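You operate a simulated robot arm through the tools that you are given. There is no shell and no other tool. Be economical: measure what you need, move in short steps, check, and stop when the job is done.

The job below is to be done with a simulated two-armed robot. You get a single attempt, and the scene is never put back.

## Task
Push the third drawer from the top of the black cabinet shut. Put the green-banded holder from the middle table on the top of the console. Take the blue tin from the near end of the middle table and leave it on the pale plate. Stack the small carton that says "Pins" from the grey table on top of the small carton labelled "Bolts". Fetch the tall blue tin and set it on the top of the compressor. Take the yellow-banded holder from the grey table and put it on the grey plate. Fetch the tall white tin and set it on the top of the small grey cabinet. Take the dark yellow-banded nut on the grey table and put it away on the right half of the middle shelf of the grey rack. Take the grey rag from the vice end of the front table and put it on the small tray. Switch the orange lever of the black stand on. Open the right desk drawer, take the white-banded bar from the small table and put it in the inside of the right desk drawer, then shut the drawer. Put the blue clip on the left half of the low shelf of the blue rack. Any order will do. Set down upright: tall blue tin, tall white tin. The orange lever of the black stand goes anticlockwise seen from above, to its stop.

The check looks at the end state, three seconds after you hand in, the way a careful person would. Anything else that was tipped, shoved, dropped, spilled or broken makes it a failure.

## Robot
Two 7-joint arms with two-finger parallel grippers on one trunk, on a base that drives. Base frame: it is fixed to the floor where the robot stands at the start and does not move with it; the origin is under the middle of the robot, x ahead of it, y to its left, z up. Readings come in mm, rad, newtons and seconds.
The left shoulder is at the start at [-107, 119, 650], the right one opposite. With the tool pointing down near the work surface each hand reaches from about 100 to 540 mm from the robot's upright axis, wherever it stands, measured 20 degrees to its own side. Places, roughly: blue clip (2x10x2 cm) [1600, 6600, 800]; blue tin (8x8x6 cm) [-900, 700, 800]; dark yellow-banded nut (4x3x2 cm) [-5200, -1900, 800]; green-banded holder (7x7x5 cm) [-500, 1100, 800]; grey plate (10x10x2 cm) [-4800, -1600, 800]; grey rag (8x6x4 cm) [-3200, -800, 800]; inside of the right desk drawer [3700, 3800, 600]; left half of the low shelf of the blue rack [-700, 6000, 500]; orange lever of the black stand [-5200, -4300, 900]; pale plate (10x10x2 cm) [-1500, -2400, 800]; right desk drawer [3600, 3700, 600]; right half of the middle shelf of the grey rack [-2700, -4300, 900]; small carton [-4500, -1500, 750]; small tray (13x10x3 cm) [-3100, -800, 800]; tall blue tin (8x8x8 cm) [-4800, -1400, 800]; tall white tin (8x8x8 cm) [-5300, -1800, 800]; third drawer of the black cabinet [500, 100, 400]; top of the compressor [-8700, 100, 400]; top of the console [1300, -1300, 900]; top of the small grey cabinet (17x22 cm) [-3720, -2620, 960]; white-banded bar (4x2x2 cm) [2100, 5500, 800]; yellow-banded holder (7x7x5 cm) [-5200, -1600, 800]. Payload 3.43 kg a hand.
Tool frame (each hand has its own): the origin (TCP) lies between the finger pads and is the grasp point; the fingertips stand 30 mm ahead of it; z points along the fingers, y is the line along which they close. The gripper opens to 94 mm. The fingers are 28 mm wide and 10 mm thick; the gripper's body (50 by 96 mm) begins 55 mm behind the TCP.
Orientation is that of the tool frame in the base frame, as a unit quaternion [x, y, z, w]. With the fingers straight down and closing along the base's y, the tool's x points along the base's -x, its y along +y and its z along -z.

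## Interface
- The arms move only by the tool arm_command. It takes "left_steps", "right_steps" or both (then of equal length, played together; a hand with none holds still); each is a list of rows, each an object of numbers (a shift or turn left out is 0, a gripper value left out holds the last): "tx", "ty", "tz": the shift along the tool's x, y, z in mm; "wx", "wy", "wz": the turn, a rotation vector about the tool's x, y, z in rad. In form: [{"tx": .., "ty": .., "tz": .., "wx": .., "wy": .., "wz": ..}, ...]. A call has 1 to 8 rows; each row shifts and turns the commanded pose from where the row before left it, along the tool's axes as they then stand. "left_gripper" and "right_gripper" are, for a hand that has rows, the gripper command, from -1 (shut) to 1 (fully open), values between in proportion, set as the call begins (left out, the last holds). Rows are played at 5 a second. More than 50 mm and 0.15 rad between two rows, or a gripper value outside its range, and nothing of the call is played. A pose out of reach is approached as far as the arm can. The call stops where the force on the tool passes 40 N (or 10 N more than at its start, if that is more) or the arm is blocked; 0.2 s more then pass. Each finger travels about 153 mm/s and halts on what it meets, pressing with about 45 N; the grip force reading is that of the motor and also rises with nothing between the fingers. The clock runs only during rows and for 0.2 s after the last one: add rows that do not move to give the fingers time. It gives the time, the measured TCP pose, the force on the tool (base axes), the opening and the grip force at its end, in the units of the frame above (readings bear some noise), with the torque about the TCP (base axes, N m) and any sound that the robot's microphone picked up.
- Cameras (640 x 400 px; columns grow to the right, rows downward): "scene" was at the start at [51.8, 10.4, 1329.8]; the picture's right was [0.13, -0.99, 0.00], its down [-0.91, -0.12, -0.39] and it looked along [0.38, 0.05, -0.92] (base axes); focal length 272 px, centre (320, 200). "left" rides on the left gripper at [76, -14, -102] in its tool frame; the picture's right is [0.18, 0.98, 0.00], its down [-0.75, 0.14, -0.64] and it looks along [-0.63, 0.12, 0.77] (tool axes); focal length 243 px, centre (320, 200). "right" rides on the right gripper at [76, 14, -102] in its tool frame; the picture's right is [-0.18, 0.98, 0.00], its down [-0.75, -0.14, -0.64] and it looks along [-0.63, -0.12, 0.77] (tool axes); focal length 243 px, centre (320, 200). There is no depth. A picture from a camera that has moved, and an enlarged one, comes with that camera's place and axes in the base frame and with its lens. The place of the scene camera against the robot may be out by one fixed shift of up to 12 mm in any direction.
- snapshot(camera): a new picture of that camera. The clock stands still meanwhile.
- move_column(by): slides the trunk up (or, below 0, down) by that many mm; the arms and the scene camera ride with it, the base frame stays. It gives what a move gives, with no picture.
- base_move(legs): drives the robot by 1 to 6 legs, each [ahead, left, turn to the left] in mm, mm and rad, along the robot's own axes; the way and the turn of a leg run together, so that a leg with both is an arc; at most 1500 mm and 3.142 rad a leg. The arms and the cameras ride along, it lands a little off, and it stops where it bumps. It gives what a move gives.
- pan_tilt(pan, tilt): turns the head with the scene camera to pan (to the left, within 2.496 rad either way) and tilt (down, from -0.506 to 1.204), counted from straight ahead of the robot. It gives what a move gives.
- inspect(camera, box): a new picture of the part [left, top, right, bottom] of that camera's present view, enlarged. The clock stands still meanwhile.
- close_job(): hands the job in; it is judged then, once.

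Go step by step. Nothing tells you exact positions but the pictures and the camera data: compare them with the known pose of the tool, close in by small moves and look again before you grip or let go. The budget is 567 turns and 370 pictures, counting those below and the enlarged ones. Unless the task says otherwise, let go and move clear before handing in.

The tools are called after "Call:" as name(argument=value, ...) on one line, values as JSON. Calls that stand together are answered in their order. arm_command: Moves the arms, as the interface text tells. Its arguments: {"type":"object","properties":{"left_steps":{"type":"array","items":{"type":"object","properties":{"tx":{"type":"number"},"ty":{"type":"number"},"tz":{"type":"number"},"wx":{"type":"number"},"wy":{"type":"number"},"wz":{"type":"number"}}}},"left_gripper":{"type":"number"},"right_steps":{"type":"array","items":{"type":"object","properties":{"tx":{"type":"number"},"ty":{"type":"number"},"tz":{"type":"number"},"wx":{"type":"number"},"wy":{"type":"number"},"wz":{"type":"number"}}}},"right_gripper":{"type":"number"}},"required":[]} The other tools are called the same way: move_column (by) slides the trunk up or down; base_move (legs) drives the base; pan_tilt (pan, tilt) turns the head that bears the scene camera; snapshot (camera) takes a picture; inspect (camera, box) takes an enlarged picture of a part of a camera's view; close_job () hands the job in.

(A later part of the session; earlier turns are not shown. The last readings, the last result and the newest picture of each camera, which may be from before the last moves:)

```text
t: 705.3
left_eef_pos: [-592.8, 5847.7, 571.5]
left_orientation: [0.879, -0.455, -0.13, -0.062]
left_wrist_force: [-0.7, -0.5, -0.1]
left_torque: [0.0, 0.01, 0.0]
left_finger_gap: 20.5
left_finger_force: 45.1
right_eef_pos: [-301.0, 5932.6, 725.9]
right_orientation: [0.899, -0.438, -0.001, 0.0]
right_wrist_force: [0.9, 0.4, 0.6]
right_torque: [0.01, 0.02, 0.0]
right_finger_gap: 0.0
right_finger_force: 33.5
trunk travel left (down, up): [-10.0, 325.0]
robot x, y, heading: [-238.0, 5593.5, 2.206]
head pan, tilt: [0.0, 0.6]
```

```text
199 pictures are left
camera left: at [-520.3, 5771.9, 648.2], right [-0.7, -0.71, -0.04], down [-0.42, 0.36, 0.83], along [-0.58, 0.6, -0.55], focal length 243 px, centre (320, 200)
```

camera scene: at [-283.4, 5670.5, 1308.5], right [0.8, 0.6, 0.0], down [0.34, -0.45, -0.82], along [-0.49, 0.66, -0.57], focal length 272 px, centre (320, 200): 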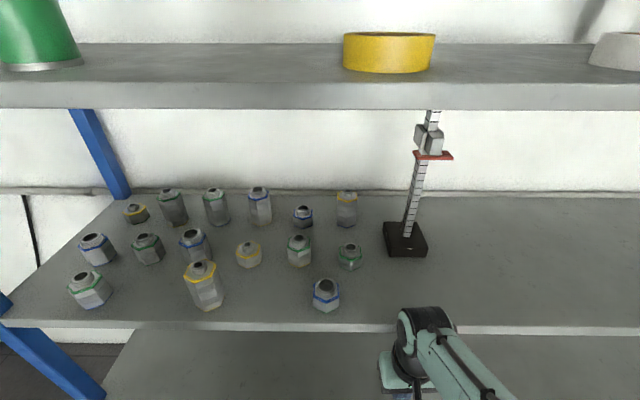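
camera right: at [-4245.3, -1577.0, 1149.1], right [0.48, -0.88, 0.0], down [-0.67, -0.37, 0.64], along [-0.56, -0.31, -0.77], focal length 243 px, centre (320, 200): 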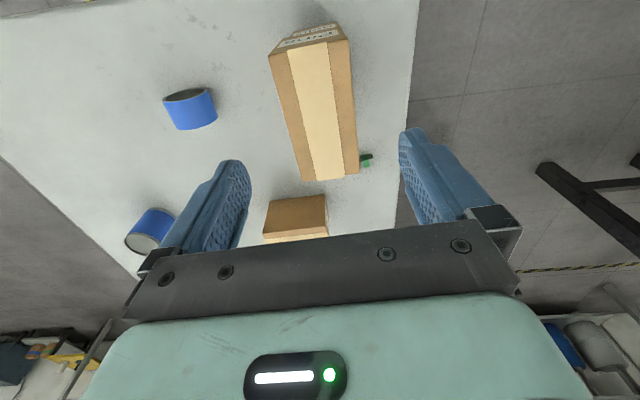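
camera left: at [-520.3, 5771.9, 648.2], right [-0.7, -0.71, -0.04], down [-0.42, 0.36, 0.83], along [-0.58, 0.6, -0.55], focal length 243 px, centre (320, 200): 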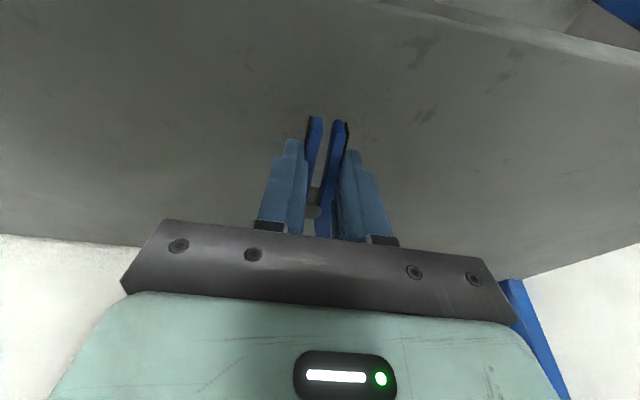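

Call:
arm_command(left_steps=[{"tx": 2, "tz": 6.7}, {"tx": 2, "tz": 6.7}, {"tx": 1.5, "tz": 4.8}, {"tx": 1.5, "tz": 4.8}, {"tx": 1.2, "tz": 3.8}, {"tx": 1.2, "tz": 3.8}, {"tx": 1.2, "tz": 3.8}, {"tx": 1.2, "tz": 3.8}])

Call:
arm_command(left_steps=[{"tx": 1, "tz": 3}, {"tx": 1, "tz": 3}, {"tx": 1, "tz": 3}, {"tx": 1, "tz": 3}, {"tx": 1, "tz": 3}, {"tx": 1, "tz": 3}, {"tx": 1, "tz": 3}, {"tx": 1, "tz": 3}])

```text
t: 707.1
left_eef_pos: [-591.3, 5844.7, 533.6]
left_orientation: [0.879, -0.453, -0.133, -0.064]
left_wrist_force: [-1.9, 0.9, 25.1]
left_torque: [-0.32, -0.21, -0.01]
left_finger_gap: 20.8
left_finger_force: 45.1
right_eef_pos: [-299.1, 5931.9, 725.3]
right_orientation: [0.898, -0.439, -0.002, 0.001]
right_wrist_force: [-0.3, 0.8, 0.2]
right_torque: [0.02, -0.01, 0.0]
right_finger_gap: 0.1
right_finger_force: 33.0
trunk travel left (down, up): [-10.0, 325.0]
robot x, y, heading: [-233.7, 5592.3, 2.21]
head pan, tilt: [0.0, 0.6]
```

```text
t: 707.5
left_eef_pos: [-591.6, 5845.8, 533.3]
left_orientation: [0.878, -0.454, -0.134, -0.064]
left_wrist_force: [1.6, -4.6, 11.2]
left_torque: [-0.3, -0.21, -0.02]
left_finger_gap: 20.5
left_finger_force: 45.2
right_eef_pos: [-301.6, 5931.8, 725.7]
right_orientation: [0.898, -0.439, -0.002, 0.002]
right_wrist_force: [-0.5, 0.2, -0.6]
right_torque: [0.02, 0.02, 0.02]
right_finger_gap: 0.2
right_finger_force: 33.5
trunk travel left (down, up): [-10.0, 325.0]
robot x, y, heading: [-238.2, 5593.3, 2.209]
head pan, tilt: [0.0, 0.6]
stopped in row 1 (left hand): the force on the tool passed its limit at 44 N (the readings are from after the stop); the commanded pose is now the measured one
```

Contact. I open and withdraw upward and back.

Call:
arm_command(left_gripper=0, left_steps=[{"tz": -2}, {}, {}, {"tx": -5, "tz": -20}, {"tx": 10, "tz": -25}])

Call:
snapshot(camera="left")

```text
t: 708.7
left_eef_pos: [-580.5, 5831.5, 576.2]
left_orientation: [0.878, -0.455, -0.133, -0.065]
left_wrist_force: [0.6, 0.0, 0.0]
left_torque: [0.01, 0.02, 0.0]
left_finger_gap: 46.8
left_finger_force: 0.0
right_eef_pos: [-300.0, 5932.0, 725.8]
right_orientation: [0.898, -0.439, -0.002, -0.001]
right_wrist_force: [-0.3, 0.3, 0.0]
right_torque: [0.01, 0.02, 0.03]
right_finger_gap: 0.0
right_finger_force: 32.5
trunk travel left (down, up): [-10.0, 325.0]
robot x, y, heading: [-238.6, 5593.9, 2.202]
head pan, tilt: [0.0, 0.6]
```

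```text
198 pictures are left
camera left: at [-508.6, 5756.3, 653.1], right [-0.7, -0.71, -0.05], down [-0.42, 0.36, 0.84], along [-0.58, 0.6, -0.55], focal length 243 px, centre (320, 200)
```

left: 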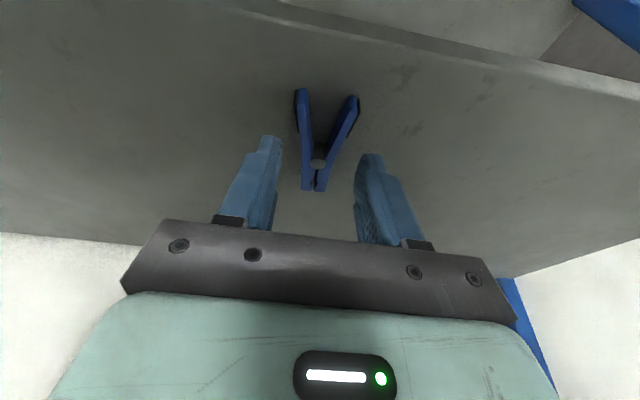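

The clip lies on the low shelf's left half. I withdraw, level the hand, back off, and turn toward the small table.

Call:
arm_command(left_steps=[{"tx": 31.5, "tz": -9.8}, {"tx": 31.5, "tz": -9.8}, {"tx": 31.5, "tz": -9.8}, {"tx": 31.5, "tz": -9.8}, {"tx": 20, "tz": -6}])

Call:
base_move(legs=[[-420, 0, 0]])

Call:
move_column(by=300)

Call:
arm_command(left_gripper=-1, left_steps=[{"wy": 0.15, "tz": -15}, {"wy": 0.15, "tz": -15}, {"tz": -30}])

Call:
base_move(legs=[[0, 0, -1.57], [1150, -800, 0]])

Call:
pan_tilt(pan=-0.3, tilt=0.6)

Call:
snapshot(camera="scene")

```text
t: 709.9
left_eef_pos: [-492.7, 5704.1, 575.1]
left_orientation: [0.879, -0.453, -0.134, -0.064]
left_wrist_force: [1.3, 0.0, -0.9]
left_torque: [0.0, 0.0, 0.02]
left_finger_gap: 46.9
left_finger_force: 0.0
right_eef_pos: [-300.9, 5932.5, 725.0]
right_orientation: [0.898, -0.439, -0.002, 0.0]
right_wrist_force: [-0.1, -0.2, 0.9]
right_torque: [0.01, -0.01, -0.03]
right_finger_gap: 0.0
right_finger_force: 32.9
trunk travel left (down, up): [-10.0, 325.0]
robot x, y, heading: [-235.5, 5592.8, 2.206]
head pan, tilt: [0.0, 0.6]
```

```text
t: 712.5
left_eef_pos: [-240.8, 5366.1, 574.0]
left_orientation: [0.878, -0.455, -0.134, -0.065]
left_wrist_force: [-1.0, 0.1, -0.3]
left_torque: [-0.01, 0.02, -0.01]
left_finger_gap: 46.8
left_finger_force: 0.1
right_eef_pos: [-47.1, 5592.7, 726.8]
right_orientation: [0.898, -0.44, -0.002, -0.001]
right_wrist_force: [0.7, 0.5, 0.9]
right_torque: [-0.01, 0.0, -0.03]
right_finger_gap: 0.0
right_finger_force: 33.3
trunk travel left (down, up): [-10.0, 325.0]
robot x, y, heading: [15.0, 5250.7, 2.207]
head pan, tilt: [0.0, 0.6]
```

```text
t: 715.5
left_eef_pos: [-253.7, 5384.3, 888.8]
left_orientation: [0.876, -0.454, -0.146, -0.071]
left_wrist_force: [-0.4, -0.2, 0.0]
left_torque: [0.01, -0.04, -0.02]
left_finger_gap: 46.9
left_finger_force: 0.1
right_eef_pos: [-47.8, 5591.5, 1024.8]
right_orientation: [0.898, -0.44, -0.002, 0.0]
right_wrist_force: [0.2, 0.0, 0.3]
right_torque: [0.04, -0.03, -0.02]
right_finger_gap: 0.1
right_finger_force: 32.7
trunk travel left (down, up): [-310.0, 25.0]
robot x, y, heading: [15.3, 5255.3, 2.212]
head pan, tilt: [0.0, 0.6]
```

```text
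t: 716.3
left_eef_pos: [-248.9, 5375.2, 946.0]
left_orientation: [0.888, -0.459, -0.014, -0.002]
left_wrist_force: [0.5, -0.4, -0.2]
left_torque: [0.01, -0.02, -0.01]
left_finger_gap: 0.0
left_finger_force: 32.9
right_eef_pos: [-48.3, 5592.4, 1026.3]
right_orientation: [0.898, -0.44, -0.001, 0.0]
right_wrist_force: [-0.8, -0.2, -0.5]
right_torque: [0.04, 0.01, 0.01]
right_finger_gap: 0.0
right_finger_force: 32.9
trunk travel left (down, up): [-310.0, 25.0]
robot x, y, heading: [17.1, 5255.4, 2.208]
head pan, tilt: [0.0, 0.6]
```

```text
t: 727.4
left_eef_pos: [1518.6, 5610.4, 946.6]
left_orientation: [-0.325, 0.946, 0.009, 0.012]
left_wrist_force: [-0.4, 0.7, -0.9]
left_torque: [0.0, -0.05, 0.0]
left_finger_gap: 0.1
left_finger_force: 33.2
right_eef_pos: [1744.4, 5419.9, 1025.0]
right_orientation: [-0.344, 0.939, 0.001, 0.001]
right_wrist_force: [-0.1, 0.7, -0.2]
right_torque: [0.02, -0.01, 0.01]
right_finger_gap: 0.0
right_finger_force: 33.0
trunk travel left (down, up): [-310.0, 25.0]
robot x, y, heading: [1408.1, 5341.8, 0.675]
head pan, tilt: [0.0, 0.6]
```

```text
t: 728.2
left_eef_pos: [1519.3, 5612.4, 945.9]
left_orientation: [-0.326, 0.945, 0.007, 0.01]
left_wrist_force: [-0.1, 0.1, 0.8]
left_torque: [0.0, -0.02, -0.02]
left_finger_gap: 0.0
left_finger_force: 32.9
right_eef_pos: [1742.9, 5420.2, 1025.1]
right_orientation: [-0.344, 0.939, 0.001, 0.001]
right_wrist_force: [0.9, 1.1, -1.0]
right_torque: [-0.01, 0.0, -0.02]
right_finger_gap: 0.0
right_finger_force: 33.0
trunk travel left (down, up): [-310.0, 25.0]
robot x, y, heading: [1405.8, 5347.3, 0.678]
head pan, tilt: [-0.3, 0.6]
```

```text
197 pictures are left
camera scene: at [1462.5, 5350.0, 1617.8], right [0.37, -0.93, 0.0], down [-0.52, -0.21, -0.83], along [0.77, 0.31, -0.56], focal length 272 px, centre (320, 200)
```

scene: 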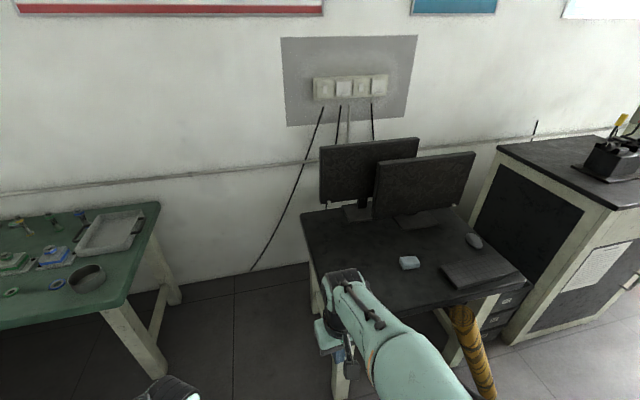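

Call:
snapshot(camera="right")

```text
196 pictures are left
camera right: at [1675.4, 5381.6, 1127.6], right [-0.5, 0.87, 0.0], down [0.67, 0.38, 0.64], along [0.56, 0.32, -0.77], focal length 243 px, centre (320, 200)
```

right: 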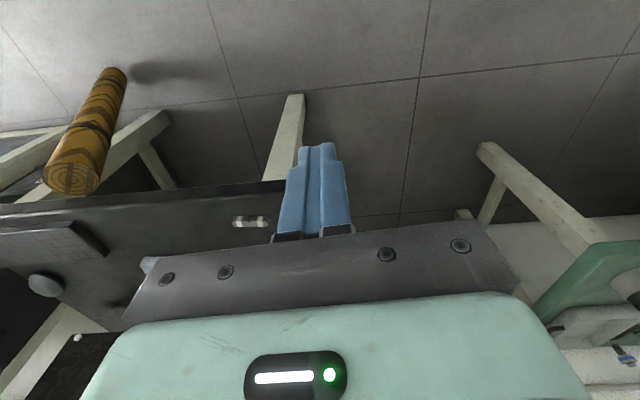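

The bar lies near the small table's front-left corner. I square up, strafe right and move in.

Call:
base_move(legs=[[0, 0, -0.04], [0, -190, 0], [215, 0, 0]])

Call:
snapshot(camera="right")

```text
t: 732.1
left_eef_pos: [1818.2, 5584.3, 945.3]
left_orientation: [-0.304, 0.952, 0.008, 0.011]
left_wrist_force: [0.1, 0.4, 0.5]
left_torque: [0.01, 0.03, 0.01]
left_finger_gap: 0.1
left_finger_force: 33.4
right_eef_pos: [2033.9, 5384.0, 1026.0]
right_orientation: [-0.323, 0.946, 0.001, 0.0]
right_wrist_force: [0.7, 0.4, 0.0]
right_torque: [0.0, 0.02, -0.02]
right_finger_gap: 0.1
right_finger_force: 32.6
trunk travel left (down, up): [-310.0, 25.0]
robot x, y, heading: [1695.7, 5319.2, 0.636]
head pan, tilt: [-0.3, 0.6]
```

```text
195 pictures are left
camera right: at [1964.9, 5347.8, 1127.3], right [-0.46, 0.89, 0.0], down [0.68, 0.35, 0.64], along [0.57, 0.3, -0.77], focal length 243 px, centre (320, 200)
```

right: 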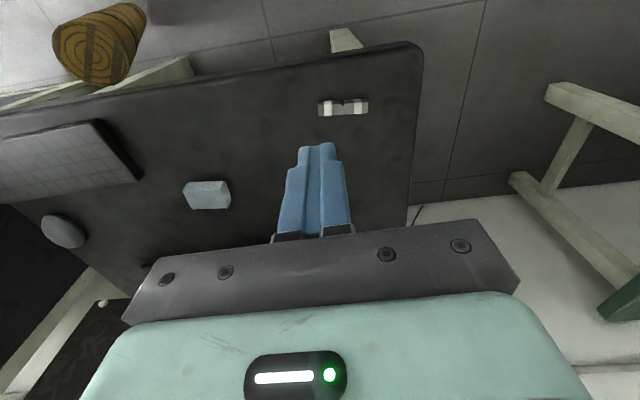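

Call:
arm_command(right_gripper=0.6, right_steps=[{"tx": -25, "ty": 13}, {"tx": -24, "ty": 13}, {"tz": 40}, {"tz": 40}, {"tz": 40}])

Call:
snapshot(camera="right")

```text
t: 733.3
left_eef_pos: [1818.8, 5584.6, 946.6]
left_orientation: [-0.304, 0.953, 0.008, 0.01]
left_wrist_force: [0.3, 0.7, 0.3]
left_torque: [-0.03, -0.03, -0.01]
left_finger_gap: 0.3
left_finger_force: 32.7
right_eef_pos: [2059.5, 5434.8, 905.0]
right_orientation: [-0.324, 0.946, 0.002, 0.001]
right_wrist_force: [0.4, 0.1, -1.0]
right_torque: [-0.03, -0.01, 0.0]
right_finger_gap: 74.9
right_finger_force: 0.0
trunk travel left (down, up): [-310.0, 25.0]
robot x, y, heading: [1694.6, 5322.1, 0.64]
head pan, tilt: [-0.3, 0.6]
```

```text
194 pictures are left
camera right: at [1990.4, 5398.8, 1007.7], right [-0.46, 0.89, 0.0], down [0.68, 0.35, 0.64], along [0.57, 0.3, -0.77], focal length 243 px, centre (320, 200)
```

right: 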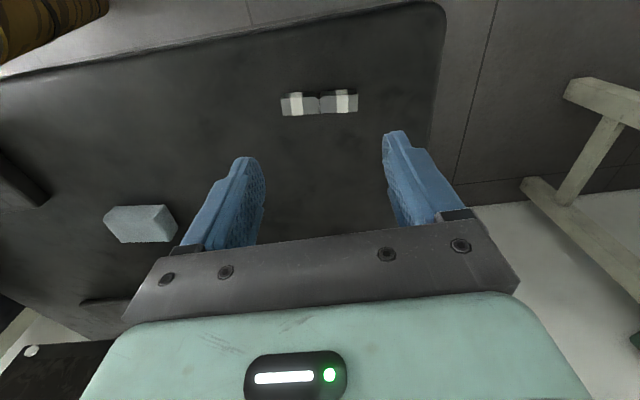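

Call:
inspect(camera="right", box=[260, 70, 380, 145])

```text
5.33 times, centred on (320, 108) of right
camera zoom: at [1990.4, 5398.8, 1007.7], right [-0.46, 0.89, 0.0], down [0.68, 0.35, 0.64], along [0.57, 0.3, -0.77], focal length 1294 px, centre (320, 693)
```

zoom: 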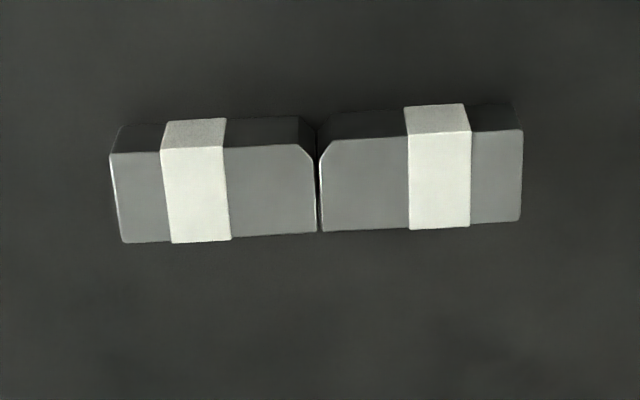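

The bar looks like a notched specimen of two aligned halves. I turn the gripper across it (about 84°) to grip one half over its width, and look again.

Call:
arm_command(right_steps=[{"wz": -0.146}, {"wz": -0.146}, {"wz": -0.146}, {"wz": -0.146}, {"wz": -0.146}])

Call:
arm_command(right_steps=[{"wz": -0.146}, {"wz": -0.146}, {"wz": -0.146}, {"wz": -0.146}, {"wz": -0.146}])

Call:
snapshot(camera="right")

```text
t: 734.5
left_eef_pos: [1817.8, 5584.4, 947.3]
left_orientation: [-0.304, 0.952, 0.008, 0.01]
left_wrist_force: [0.0, -0.3, -0.2]
left_torque: [0.02, 0.04, 0.0]
left_finger_gap: 0.1
left_finger_force: 32.8
right_eef_pos: [2057.2, 5433.6, 906.2]
right_orientation: [-0.642, 0.767, 0.001, 0.001]
right_wrist_force: [-1.0, -1.6, -0.5]
right_torque: [0.01, -0.01, 0.01]
right_finger_gap: 75.3
right_finger_force: 0.0
trunk travel left (down, up): [-310.0, 25.0]
robot x, y, heading: [1690.3, 5319.6, 0.638]
head pan, tilt: [-0.3, 0.6]
```

```text
t: 735.7
left_eef_pos: [1817.9, 5583.6, 946.2]
left_orientation: [-0.304, 0.953, 0.008, 0.012]
left_wrist_force: [-0.4, -0.4, -0.1]
left_torque: [-0.02, 0.02, 0.02]
left_finger_gap: 0.0
left_finger_force: 33.0
right_eef_pos: [2057.6, 5434.1, 905.8]
right_orientation: [0.873, -0.487, -0.001, -0.002]
right_wrist_force: [-0.1, 0.6, -0.2]
right_torque: [0.0, -0.03, -0.01]
right_finger_gap: 75.2
right_finger_force: 0.1
trunk travel left (down, up): [-310.0, 25.0]
robot x, y, heading: [1692.9, 5320.7, 0.641]
head pan, tilt: [-0.3, 0.6]
```

```text
192 pictures are left
camera right: at [2084.8, 5361.7, 1007.6], right [-0.93, -0.36, 0.0], down [-0.28, 0.71, 0.64], along [-0.23, 0.6, -0.76], focal length 243 px, centre (320, 200)
```

right: 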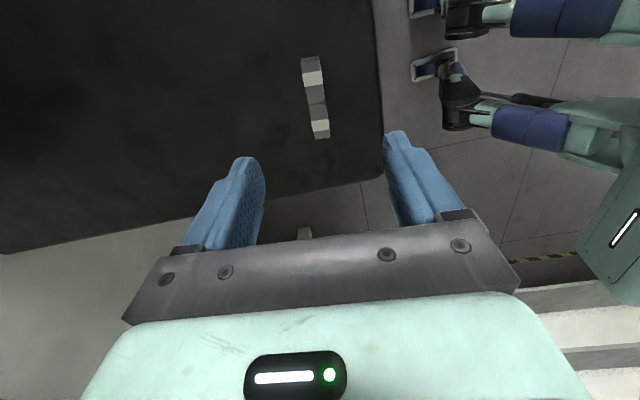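

Call:
arm_command(right_gripper=0.05, right_steps=[{"tx": 18}, {"tz": 30}, {"tz": 30}, {"tz": 20}, {"tz": 10}])

Call:
snapshot(camera="right")

```text
t: 736.9
left_eef_pos: [1818.3, 5584.8, 946.4]
left_orientation: [-0.304, 0.952, 0.009, 0.012]
left_wrist_force: [0.4, -0.1, -0.2]
left_torque: [-0.03, 0.02, -0.01]
left_finger_gap: 0.0
left_finger_force: 33.0
right_eef_pos: [2067.2, 5419.6, 814.9]
right_orientation: [0.873, -0.488, 0.0, -0.001]
right_wrist_force: [0.3, -0.3, 0.3]
right_torque: [0.02, 0.0, -0.02]
right_finger_gap: 49.3
right_finger_force: 0.0
trunk travel left (down, up): [-310.0, 25.0]
robot x, y, heading: [1695.3, 5320.5, 0.633]
head pan, tilt: [-0.3, 0.6]
```

```text
191 pictures are left
camera right: at [2094.4, 5347.2, 916.5], right [-0.93, -0.36, 0.0], down [-0.27, 0.71, 0.64], along [-0.23, 0.6, -0.76], focal length 243 px, centre (320, 200)
```

right: 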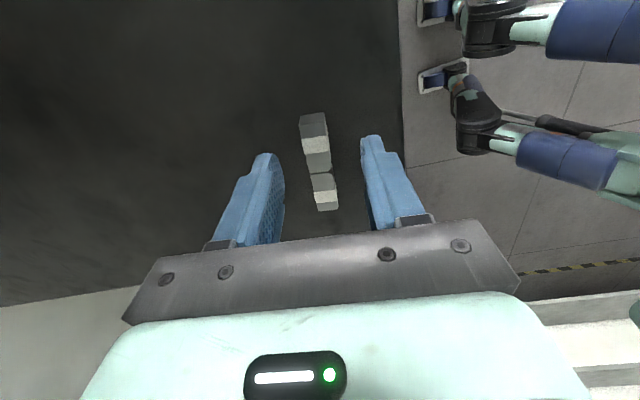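

Call:
arm_command(right_steps=[{"tz": 8}, {"tz": 8}, {"tz": 5}, {"tz": 4}, {"tz": 3}, {"tz": 3}, {"tz": 3}, {"tz": 3}])

Call:
snapshot(camera="right")

```text
t: 738.3
left_eef_pos: [1817.2, 5583.6, 946.4]
left_orientation: [-0.304, 0.952, 0.008, 0.012]
left_wrist_force: [-0.2, 0.1, -1.3]
left_torque: [0.03, -0.04, 0.0]
left_finger_gap: 0.1
left_finger_force: 33.1
right_eef_pos: [2066.1, 5419.7, 791.4]
right_orientation: [0.872, -0.489, 0.0, -0.005]
right_wrist_force: [-3.7, -2.4, 24.4]
right_torque: [-0.72, 0.62, -0.06]
right_finger_gap: 52.1
right_finger_force: 2.4
trunk travel left (down, up): [-310.0, 25.0]
robot x, y, heading: [1697.1, 5320.1, 0.629]
head pan, tilt: [-0.3, 0.6]
stopped in row 6 (right hand): the force on the tool passed its limit at 47 N (the readings are from after the stop); the commanded pose is now the measured one
```

```text
190 pictures are left
camera right: at [2093.9, 5346.4, 891.9], right [-0.93, -0.36, -0.01], down [-0.28, 0.71, 0.65], along [-0.23, 0.61, -0.76], focal length 243 px, centre (320, 200)
```

right: 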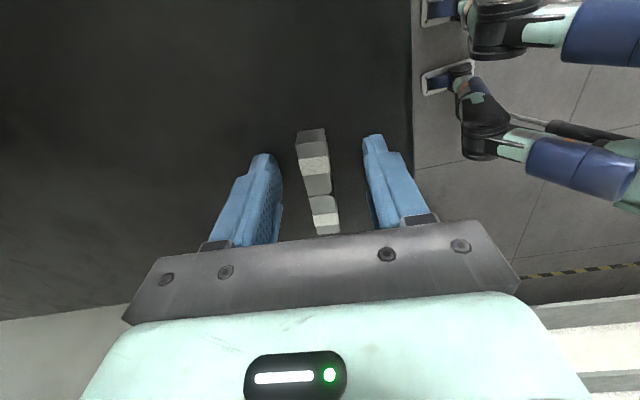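

Fingers touch the table (z≈761). I rise 3 mm, close on the half and lift a little to see what comes.

Call:
arm_command(right_steps=[{"tz": -4}])

Call:
arm_command(right_gripper=-1, right_steps=[{}, {}, {}])

Call:
arm_command(right_steps=[{"tz": -15}, {"tz": -25}, {"tz": -25}])

Call:
snapshot(camera="right")

```text
t: 738.7
left_eef_pos: [1818.7, 5583.3, 945.6]
left_orientation: [-0.304, 0.952, 0.009, 0.01]
left_wrist_force: [0.2, 0.9, 0.0]
left_torque: [0.01, 0.0, -0.01]
left_finger_gap: 0.0
left_finger_force: 32.8
right_eef_pos: [2066.6, 5418.2, 791.8]
right_orientation: [0.872, -0.489, 0.0, -0.003]
right_wrist_force: [0.4, 0.1, -0.1]
right_torque: [-0.01, 0.0, 0.0]
right_finger_gap: 49.1
right_finger_force: 0.2
trunk travel left (down, up): [-310.0, 25.0]
robot x, y, heading: [1692.4, 5315.9, 0.634]
head pan, tilt: [-0.3, 0.6]
```

```text
t: 739.5
left_eef_pos: [1817.8, 5584.5, 946.1]
left_orientation: [-0.305, 0.952, 0.008, 0.011]
left_wrist_force: [-0.1, -0.3, 0.2]
left_torque: [0.02, 0.04, 0.02]
left_finger_gap: 0.3
left_finger_force: 33.2
right_eef_pos: [2066.9, 5418.4, 793.3]
right_orientation: [0.873, -0.488, 0.0, -0.003]
right_wrist_force: [-0.5, 0.4, -1.4]
right_torque: [0.0, -0.02, 0.04]
right_finger_gap: 15.0
right_finger_force: 45.1
trunk travel left (down, up): [-310.0, 25.0]
robot x, y, heading: [1696.6, 5318.5, 0.632]
head pan, tilt: [-0.3, 0.6]
```

```text
t: 740.3
left_eef_pos: [1817.5, 5584.3, 947.0]
left_orientation: [-0.304, 0.953, 0.008, 0.011]
left_wrist_force: [0.4, 0.0, 0.2]
left_torque: [0.03, -0.01, -0.02]
left_finger_gap: 0.0
left_finger_force: 33.0
right_eef_pos: [2067.3, 5419.1, 857.7]
right_orientation: [0.873, -0.487, 0.0, -0.003]
right_wrist_force: [0.8, -0.3, -1.4]
right_torque: [-0.02, -0.03, -0.04]
right_finger_gap: 15.0
right_finger_force: 44.4
trunk travel left (down, up): [-310.0, 25.0]
robot x, y, heading: [1695.7, 5320.0, 0.631]
head pan, tilt: [-0.3, 0.6]
```

```text
189 pictures are left
camera right: at [2094.0, 5345.4, 959.7], right [-0.93, -0.36, 0.0], down [-0.28, 0.71, 0.65], along [-0.23, 0.6, -0.76], focal length 243 px, centre (320, 200)
```

right: 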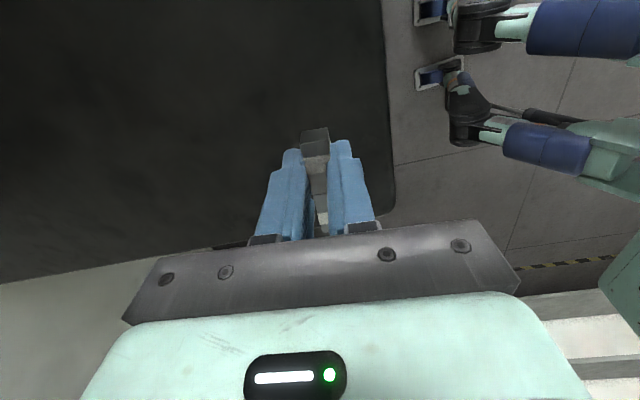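

The bar came up whole. I raise it, back away and drive along to the brown desk.

Call:
arm_command(right_steps=[{"tz": -40}, {"tz": -40}, {"ty": 30}, {"ty": 30}])

Call:
base_move(legs=[[-380, 0, 0.006], [0, -1150, 0], [0, -1050, 0]])

Call:
pan_tilt(pan=-0.1, tilt=0.6)

Call:
snapshot(camera="scene")

```text
t: 741.3
left_eef_pos: [1819.2, 5582.7, 947.0]
left_orientation: [-0.304, 0.953, 0.01, 0.011]
left_wrist_force: [0.0, 0.7, 0.2]
left_torque: [0.0, -0.05, 0.04]
left_finger_gap: 0.0
left_finger_force: 32.6
right_eef_pos: [2013.0, 5387.5, 936.8]
right_orientation: [0.872, -0.489, 0.0, -0.005]
right_wrist_force: [0.0, -0.2, -2.3]
right_torque: [-0.03, -0.01, -0.01]
right_finger_gap: 14.5
right_finger_force: 45.6
trunk travel left (down, up): [-310.0, 25.0]
robot x, y, heading: [1692.9, 5321.4, 0.638]
head pan, tilt: [-0.3, 0.6]
```

```text
t: 762.9
left_eef_pos: [2862.5, 3603.9, 946.4]
left_orientation: [-0.311, 0.95, 0.007, 0.011]
left_wrist_force: [-0.1, 0.7, 1.3]
left_torque: [0.01, 0.01, -0.01]
left_finger_gap: 0.1
left_finger_force: 33.0
right_eef_pos: [3061.6, 3411.5, 936.3]
right_orientation: [0.877, -0.481, 0.0, -0.004]
right_wrist_force: [-0.2, -0.3, -1.6]
right_torque: [-0.01, -0.01, -0.03]
right_finger_gap: 15.1
right_finger_force: 45.4
trunk travel left (down, up): [-310.0, 25.0]
robot x, y, heading: [2744.2, 3340.6, 0.655]
head pan, tilt: [-0.3, 0.6]
```

```text
t: 763.6
left_eef_pos: [2861.7, 3605.8, 946.1]
left_orientation: [-0.312, 0.95, 0.009, 0.011]
left_wrist_force: [-0.8, 0.0, -0.3]
left_torque: [0.0, 0.0, -0.02]
left_finger_gap: 0.0
left_finger_force: 32.9
right_eef_pos: [3061.6, 3411.2, 935.7]
right_orientation: [0.877, -0.48, 0.0, -0.003]
right_wrist_force: [-0.8, 0.0, -1.8]
right_torque: [-0.03, 0.02, 0.03]
right_finger_gap: 14.8
right_finger_force: 45.1
trunk travel left (down, up): [-310.0, 25.0]
robot x, y, heading: [2739.6, 3340.4, 0.65]
head pan, tilt: [-0.099, 0.6]
```

```text
188 pictures are left
camera scene: at [2791.7, 3361.2, 1617.8], right [0.52, -0.85, 0.0], down [-0.48, -0.3, -0.83], along [0.7, 0.43, -0.56], focal length 272 px, centre (320, 200)
```

scene: 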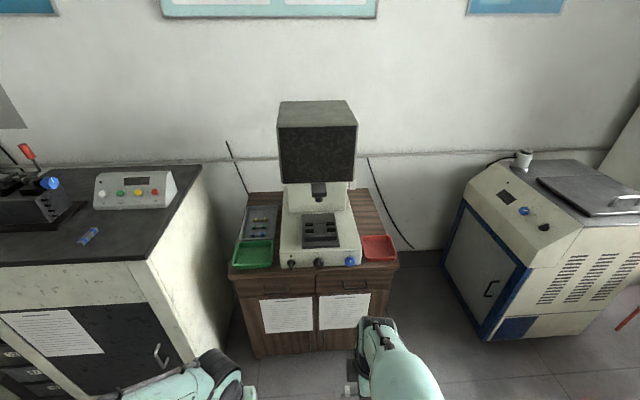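

Call:
inspect(camera="scene", box=[220, 240, 420, 365])

```text
3.20 times, centred on (320, 302) of scene
camera zoom: at [2791.7, 3361.2, 1617.8], right [0.52, -0.85, 0.0], down [-0.48, -0.3, -0.83], along [0.7, 0.43, -0.56], focal length 869 px, centre (320, -128)
```

zoom: 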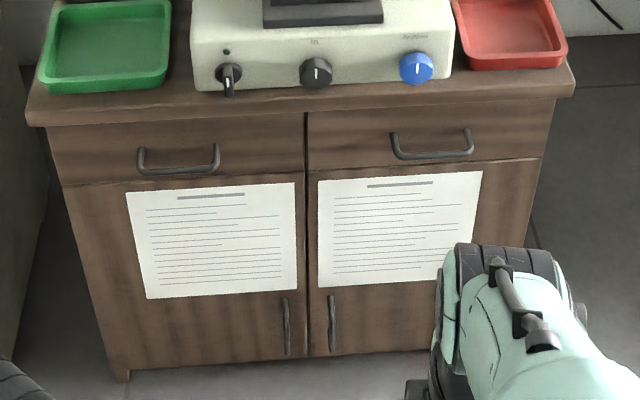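

I see the right drawer with its U-handle. The left hand will open it: I turn the left gripper 90°, then tip it forward so that its fingers close above and below the handle, and lower the trunk.

Call:
arm_command(left_gripper=0.2, left_steps=[{"wz": 0.143}, {"wz": 0.143}, {"wz": 0.143}, {"wz": 0.143}, {"wz": 0.143}, {"wz": 0.143}, {"wz": 0.143}, {"wz": 0.143}])

Call:
arm_command(left_steps=[{"wz": 0.143}, {"wz": 0.143}, {"wz": 0.14}])

Call:
move_column(by=-200)

Call:
arm_command(left_steps=[{"wx": -0.14}, {"wx": -0.14}, {"wx": -0.14}, {"wx": -0.14}, {"wx": -0.14}, {"wx": -0.14}, {"wx": -0.14}, {"wx": -0.14}])

Call:
snapshot(camera="scene")

```text
t: 765.4
left_eef_pos: [2862.7, 3604.2, 946.7]
left_orientation: [0.253, 0.967, 0.012, 0.005]
left_wrist_force: [-0.2, -0.2, -0.7]
left_torque: [0.0, -0.02, -0.02]
left_finger_gap: 56.5
left_finger_force: 0.1
right_eef_pos: [3061.2, 3410.8, 936.5]
right_orientation: [0.877, -0.481, -0.001, -0.004]
right_wrist_force: [0.3, 0.7, -1.1]
right_torque: [-0.01, -0.02, 0.0]
right_finger_gap: 14.9
right_finger_force: 45.0
trunk travel left (down, up): [-310.0, 25.0]
robot x, y, heading: [2741.8, 3337.4, 0.655]
head pan, tilt: [-0.099, 0.6]
```

```text
t: 766.2
left_eef_pos: [2863.3, 3604.4, 946.1]
left_orientation: [0.451, 0.892, 0.014, 0.001]
left_wrist_force: [0.3, 0.0, -0.2]
left_torque: [0.0, 0.02, -0.02]
left_finger_gap: 56.3
left_finger_force: 0.0
right_eef_pos: [3061.0, 3411.6, 935.3]
right_orientation: [0.877, -0.481, 0.001, -0.003]
right_wrist_force: [-0.8, 0.3, -1.5]
right_torque: [-0.03, -0.01, 0.0]
right_finger_gap: 14.6
right_finger_force: 45.5
trunk travel left (down, up): [-310.0, 25.0]
robot x, y, heading: [2745.7, 3340.4, 0.653]
head pan, tilt: [-0.099, 0.6]
```

```text
t: 768.4
left_eef_pos: [2864.4, 3605.9, 746.6]
left_orientation: [0.45, 0.893, 0.014, 0.002]
left_wrist_force: [0.7, -0.9, 0.1]
left_torque: [0.02, -0.02, -0.01]
left_finger_gap: 56.4
left_finger_force: 0.1
right_eef_pos: [3060.5, 3411.5, 736.7]
right_orientation: [0.877, -0.481, 0.0, -0.005]
right_wrist_force: [0.1, -0.2, -1.2]
right_torque: [0.0, 0.0, 0.01]
right_finger_gap: 15.0
right_finger_force: 45.2
trunk travel left (down, up): [-110.0, 225.0]
robot x, y, heading: [2744.3, 3339.7, 0.653]
head pan, tilt: [-0.099, 0.6]
```

```text
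t: 770.2
left_eef_pos: [2948.3, 3649.0, 772.7]
left_orientation: [0.381, 0.748, 0.487, 0.242]
left_wrist_force: [0.1, -0.1, 0.5]
left_torque: [0.01, -0.03, 0.04]
left_finger_gap: 56.4
left_finger_force: 0.0
left hand out of reach, approached as far as the arm can: row 4, 5, 6, 7, 8
right_eef_pos: [3060.7, 3411.0, 736.7]
right_orientation: [0.877, -0.481, 0.001, -0.003]
right_wrist_force: [0.2, 0.8, -1.4]
right_torque: [0.02, -0.03, -0.01]
right_finger_gap: 14.9
right_finger_force: 45.2
trunk travel left (down, up): [-110.0, 225.0]
robot x, y, heading: [2738.8, 3341.2, 0.653]
head pan, tilt: [-0.099, 0.6]
```

```text
186 pictures are left
camera scene: at [2806.3, 3372.6, 1412.1], right [0.53, -0.85, 0.0], down [-0.48, -0.3, -0.82], along [0.7, 0.43, -0.57], focal length 272 px, centre (320, 200)
```

scene: 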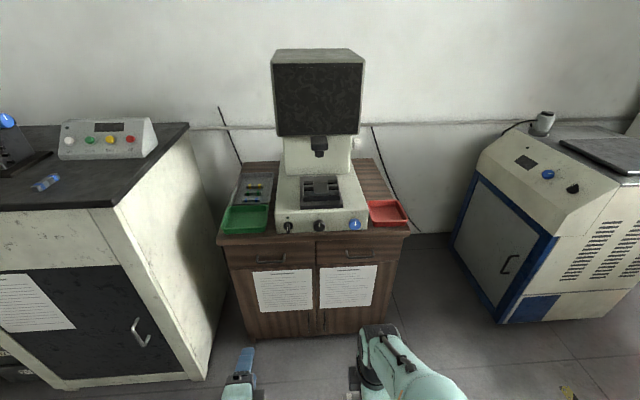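

Call:
base_move(legs=[[0, -350, -0.012], [180, 0, 0]])

Call:
arm_command(left_steps=[{"ty": -34, "tz": 15}, {"ty": -34, "tz": 15}, {"ty": -34, "tz": 15}, {"ty": -20, "tz": 9}])

Call:
snapshot(camera="left")

Call:
snapshot(camera="scene")

```text
t: 774.9
left_eef_pos: [3307.3, 3473.2, 771.0]
left_orientation: [0.386, 0.747, 0.484, 0.243]
left_wrist_force: [0.1, -0.5, -0.3]
left_torque: [0.03, 0.02, 0.02]
left_finger_gap: 56.7
left_finger_force: 0.1
right_eef_pos: [3418.1, 3236.0, 735.8]
right_orientation: [0.874, -0.486, 0.0, -0.003]
right_wrist_force: [0.5, 0.2, -0.9]
right_torque: [-0.01, -0.02, 0.03]
right_finger_gap: 15.0
right_finger_force: 44.4
trunk travel left (down, up): [-110.0, 225.0]
robot x, y, heading: [3102.1, 3168.9, 0.639]
head pan, tilt: [-0.099, 0.6]
```

```text
t: 775.9
left_eef_pos: [3307.7, 3473.1, 688.9]
left_orientation: [0.385, 0.748, 0.484, 0.241]
left_wrist_force: [-0.4, 0.3, 0.9]
left_torque: [-0.01, 0.0, 0.0]
left_finger_gap: 56.5
left_finger_force: 0.1
left hand out of reach, approached as far as the arm can: row 3, 4
right_eef_pos: [3417.7, 3236.8, 736.0]
right_orientation: [0.874, -0.485, 0.0, -0.004]
right_wrist_force: [0.1, 0.7, -0.5]
right_torque: [0.01, -0.05, 0.03]
right_finger_gap: 15.0
right_finger_force: 44.9
trunk travel left (down, up): [-110.0, 225.0]
robot x, y, heading: [3097.8, 3167.9, 0.641]
head pan, tilt: [-0.099, 0.6]
```

```text
185 pictures are left
camera left: at [3183.1, 3475.5, 720.7], right [0.23, 0.38, 0.9], down [0.02, -0.92, 0.39], along [0.97, -0.07, -0.22], focal length 243 px, centre (320, 200)
```

left: 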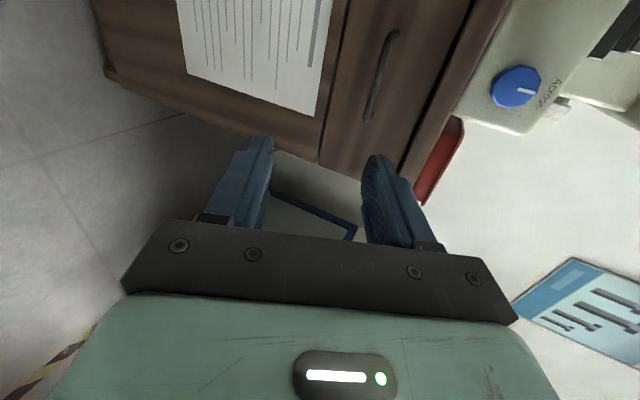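

```text
184 pictures are left
camera scene: at [3162.1, 3199.7, 1412.1], right [0.52, -0.86, 0.0], down [-0.48, -0.29, -0.83], along [0.71, 0.43, -0.56], focal length 272 px, centre (320, 200)
```

scene: 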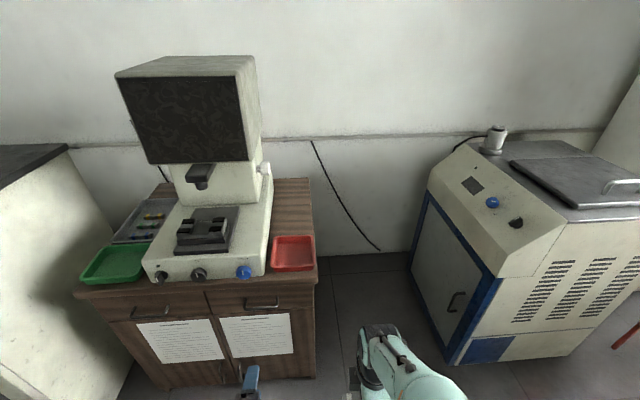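

Handle located at about [3540, 3649, 645]. I move the left hand to a point 90 mm short of it and tip it further forward.

Call:
arm_command(left_gripper=-0.15, left_steps=[{"tx": 1, "ty": 7.8, "tz": 36.8}, {"tx": 1, "ty": 7.8, "tz": 36.8}, {"tx": 1, "ty": 7.8, "tz": 36.8}, {"tx": 1, "ty": 7.8, "tz": 36.8}, {"tx": 1, "ty": 7.8, "tz": 36.8}, {"wx": -0.12}, {"wx": -0.12}])

Call:
snapshot(camera="left")

Call:
snapshot(camera="scene")

```text
t: 777.5
left_eef_pos: [3451.2, 3592.9, 657.5]
left_orientation: [0.385, 0.748, 0.483, 0.244]
left_wrist_force: [0.0, -0.7, 0.0]
left_torque: [0.04, 0.0, 0.03]
left_finger_gap: 39.8
left_finger_force: 0.0
left hand out of reach, approached as far as the arm can: row 1, 3, 6, 7
right_eef_pos: [3418.6, 3236.7, 737.0]
right_orientation: [0.874, -0.486, 0.0, -0.003]
right_wrist_force: [0.0, -0.2, -0.3]
right_torque: [0.0, -0.02, -0.05]
right_finger_gap: 14.9
right_finger_force: 44.8
trunk travel left (down, up): [-110.0, 225.0]
robot x, y, heading: [3102.3, 3167.5, 0.643]
head pan, tilt: [-0.099, 0.6]
```

```text
183 pictures are left
camera left: at [3328.6, 3595.8, 690.0], right [0.23, 0.38, 0.9], down [0.02, -0.92, 0.39], along [0.97, -0.07, -0.21], focal length 243 px, centre (320, 200)
```

left: 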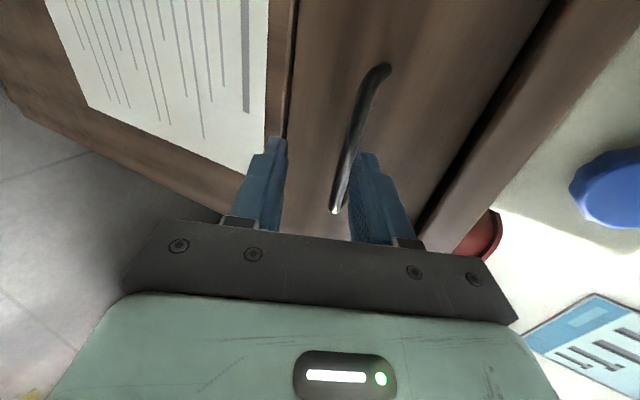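

```text
182 pictures are left
camera scene: at [3162.4, 3199.9, 1412.1], right [0.52, -0.86, 0.0], down [-0.48, -0.29, -0.83], along [0.71, 0.43, -0.56], focal length 272 px, centre (320, 200)
```

scene: 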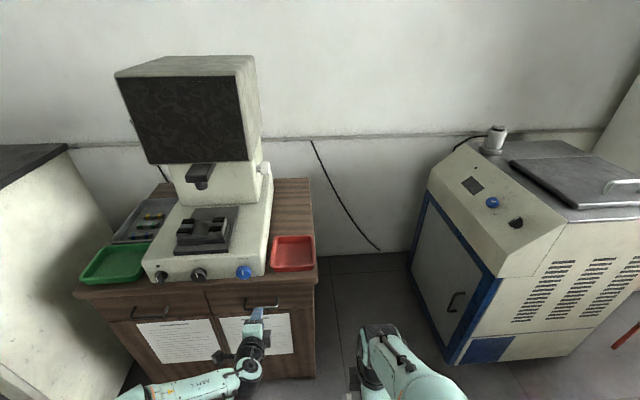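

Call:
arm_command(left_steps=[{"tx": -3, "ty": 16.3}, {"tx": -3, "ty": 16.3}, {"tz": 16}, {"tz": 14}])

Call:
snapshot(camera="left")

```text
t: 778.5
left_eef_pos: [3490.4, 3612.5, 677.8]
left_orientation: [0.385, 0.747, 0.484, 0.244]
left_wrist_force: [-0.9, 0.2, 0.5]
left_torque: [0.03, 0.0, 0.01]
left_finger_gap: 40.5
left_finger_force: 0.8
right_eef_pos: [3418.3, 3235.7, 736.3]
right_orientation: [0.874, -0.486, 0.0, -0.003]
right_wrist_force: [0.6, 0.6, -1.7]
right_torque: [-0.02, -0.01, -0.02]
right_finger_gap: 14.9
right_finger_force: 44.8
trunk travel left (down, up): [-110.0, 225.0]
robot x, y, heading: [3097.4, 3167.4, 0.643]
head pan, tilt: [-0.099, 0.6]
```

```text
181 pictures are left
camera left: at [3365.5, 3615.4, 708.6], right [0.23, 0.38, 0.9], down [0.02, -0.92, 0.39], along [0.97, -0.07, -0.21], focal length 243 px, centre (320, 200)
```

left: 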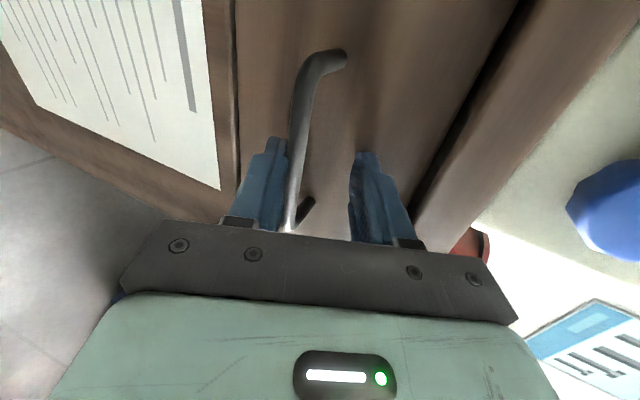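

Call:
arm_command(left_steps=[{"ty": -8}, {"ty": -6}, {"tz": 8}])

Call:
snapshot(camera="left")

```text
t: 779.3
left_eef_pos: [3489.6, 3612.8, 661.9]
left_orientation: [0.384, 0.747, 0.485, 0.244]
left_wrist_force: [-5.2, -2.9, 2.2]
left_torque: [0.08, -0.13, -0.02]
left_finger_gap: 39.5
left_finger_force: 0.0
right_eef_pos: [3417.1, 3236.2, 736.4]
right_orientation: [0.874, -0.485, 0.0, -0.004]
right_wrist_force: [-0.5, 0.9, -1.3]
right_torque: [-0.05, 0.0, 0.0]
right_finger_gap: 14.5
right_finger_force: 45.1
trunk travel left (down, up): [-110.0, 225.0]
robot x, y, heading: [3100.3, 3166.4, 0.643]
head pan, tilt: [-0.099, 0.6]
```

```text
180 pictures are left
camera left: at [3365.9, 3615.9, 692.7], right [0.23, 0.38, 0.9], down [0.02, -0.92, 0.39], along [0.97, -0.07, -0.21], focal length 243 px, centre (320, 200)
```

left: 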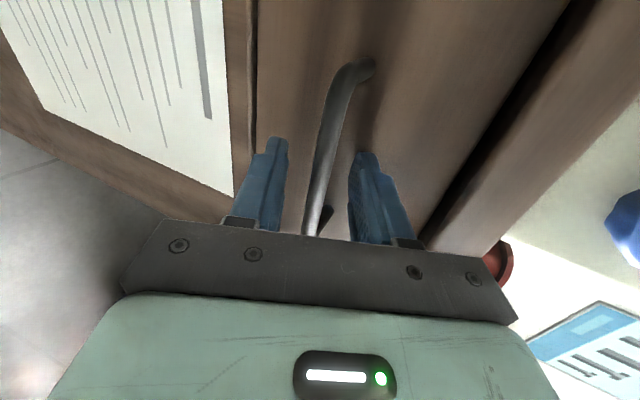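

The handle bar now sits between the fingers, tips just touching the drawer front. I close.

Call:
arm_command(left_gripper=-1, left_steps=[{}, {}, {}])

Call:
snapshot(camera="left")

```text
t: 780.1
left_eef_pos: [3490.4, 3611.7, 661.5]
left_orientation: [0.385, 0.747, 0.484, 0.243]
left_wrist_force: [-5.3, -4.5, -3.8]
left_torque: [-0.3, -0.18, 0.51]
left_finger_gap: 14.3
left_finger_force: 44.8
right_eef_pos: [3418.0, 3236.4, 736.9]
right_orientation: [0.874, -0.485, 0.0, -0.004]
right_wrist_force: [-0.2, 0.5, -2.8]
right_torque: [0.0, 0.02, -0.02]
right_finger_gap: 14.7
right_finger_force: 45.7
trunk travel left (down, up): [-110.0, 225.0]
robot x, y, heading: [3094.6, 3167.3, 0.642]
head pan, tilt: [-0.099, 0.6]
```

```text
179 pictures are left
camera left: at [3365.9, 3616.2, 691.8], right [0.23, 0.38, 0.9], down [0.02, -0.92, 0.39], along [0.97, -0.07, -0.21], focal length 243 px, centre (320, 200)
```

left: 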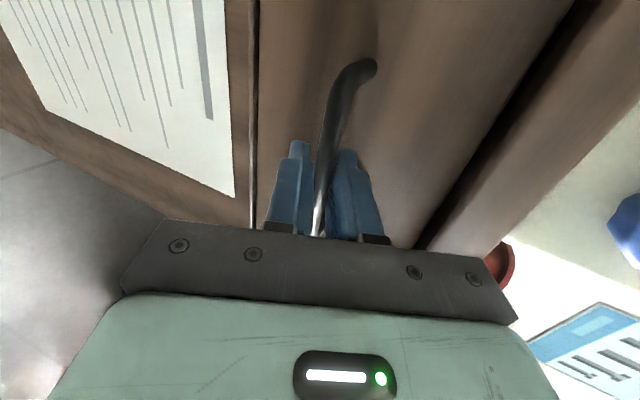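

Gripped. I pull by driving back gently.

Call:
base_move(legs=[[-80, 0, 0]])

Call:
snapshot(camera="scene")

```text
t: 781.2
left_eef_pos: [3426.2, 3566.5, 660.6]
left_orientation: [0.384, 0.748, 0.484, 0.242]
left_wrist_force: [-2.1, 5.9, -7.6]
left_torque: [-0.61, -0.45, -0.42]
left_finger_gap: 14.2
left_finger_force: 45.2
right_eef_pos: [3352.8, 3188.8, 735.8]
right_orientation: [0.874, -0.485, 0.0, -0.003]
right_wrist_force: [0.4, -0.2, -1.7]
right_torque: [-0.06, 0.01, -0.02]
right_finger_gap: 14.8
right_finger_force: 44.7
trunk travel left (down, up): [-110.0, 225.0]
robot x, y, heading: [3034.9, 3120.4, 0.644]
head pan, tilt: [-0.099, 0.6]
```

```text
178 pictures are left
camera scene: at [3098.1, 3152.9, 1412.0], right [0.52, -0.86, 0.0], down [-0.48, -0.29, -0.82], along [0.71, 0.43, -0.57], focal length 272 px, centre (320, 200)
```

scene: 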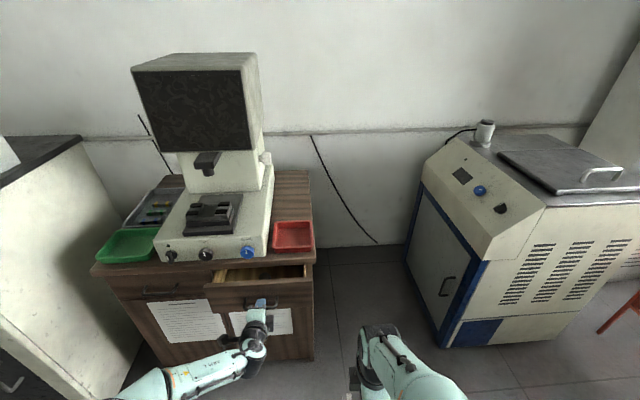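

The drawer is opening. I pull it further.

Call:
base_move(legs=[[-90, 0, -0.002], [-80, 0, 0]])

Call:
snapshot(camera="scene")

```text
t: 783.0
left_eef_pos: [3288.0, 3466.0, 661.5]
left_orientation: [0.382, 0.748, 0.486, 0.24]
left_wrist_force: [-11.0, 17.1, -0.4]
left_torque: [-0.19, -0.19, 0.42]
left_finger_gap: 14.5
left_finger_force: 45.2
right_eef_pos: [3215.8, 3086.6, 736.2]
right_orientation: [0.874, -0.485, 0.001, -0.003]
right_wrist_force: [-0.2, -1.3, -0.7]
right_torque: [-0.03, -0.01, 0.0]
right_finger_gap: 14.8
right_finger_force: 44.8
trunk travel left (down, up): [-110.0, 225.0]
robot x, y, heading: [2900.1, 3016.9, 0.647]
head pan, tilt: [-0.099, 0.6]
```

```text
177 pictures are left
camera scene: at [2959.5, 3050.8, 1412.1], right [0.52, -0.86, 0.0], down [-0.48, -0.29, -0.83], along [0.71, 0.43, -0.56], focal length 272 px, centre (320, 200)
```

scene: 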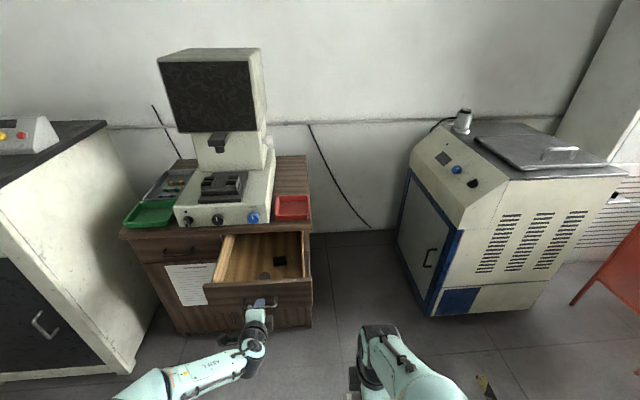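

The drawer is well open. I release the handle, draw the left hand back and raise it.

Call:
arm_command(left_gripper=0.1, left_steps=[{}, {}, {"ty": -10, "tz": -22}, {"ty": -14, "tz": -32}, {"ty": -14, "tz": -32}, {"ty": 27, "tz": -12}, {"ty": 36, "tz": -16}, {"ty": 36, "tz": -16}])

Call:
snapshot(camera="scene")

```text
t: 784.8
left_eef_pos: [3221.3, 3418.6, 773.7]
left_orientation: [0.383, 0.748, 0.485, 0.24]
left_wrist_force: [1.1, 0.8, -0.1]
left_torque: [-0.03, -0.01, -0.02]
left_finger_gap: 51.9
left_finger_force: 0.0
left hand out of reach, approached as far as the arm can: row 5
right_eef_pos: [3217.5, 3085.2, 735.6]
right_orientation: [0.874, -0.486, 0.0, -0.004]
right_wrist_force: [0.2, -0.3, -1.2]
right_torque: [-0.01, 0.0, 0.01]
right_finger_gap: 14.8
right_finger_force: 44.7
trunk travel left (down, up): [-110.0, 225.0]
robot x, y, heading: [2897.5, 3022.1, 0.644]
head pan, tilt: [-0.099, 0.6]
```

```text
176 pictures are left
camera scene: at [2960.8, 3049.1, 1412.1], right [0.52, -0.86, 0.0], down [-0.48, -0.29, -0.83], along [0.71, 0.43, -0.56], focal length 272 px, centre (320, 200)
```

scene: 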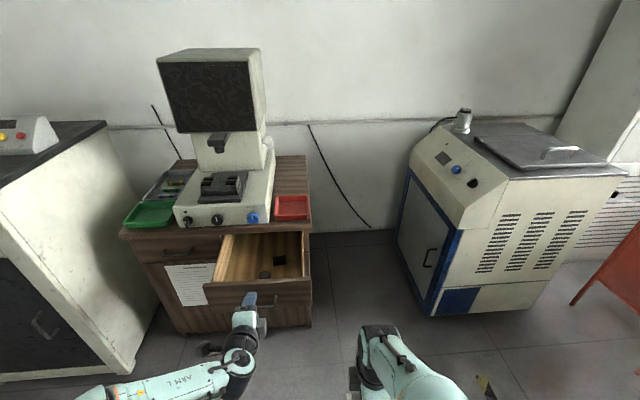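

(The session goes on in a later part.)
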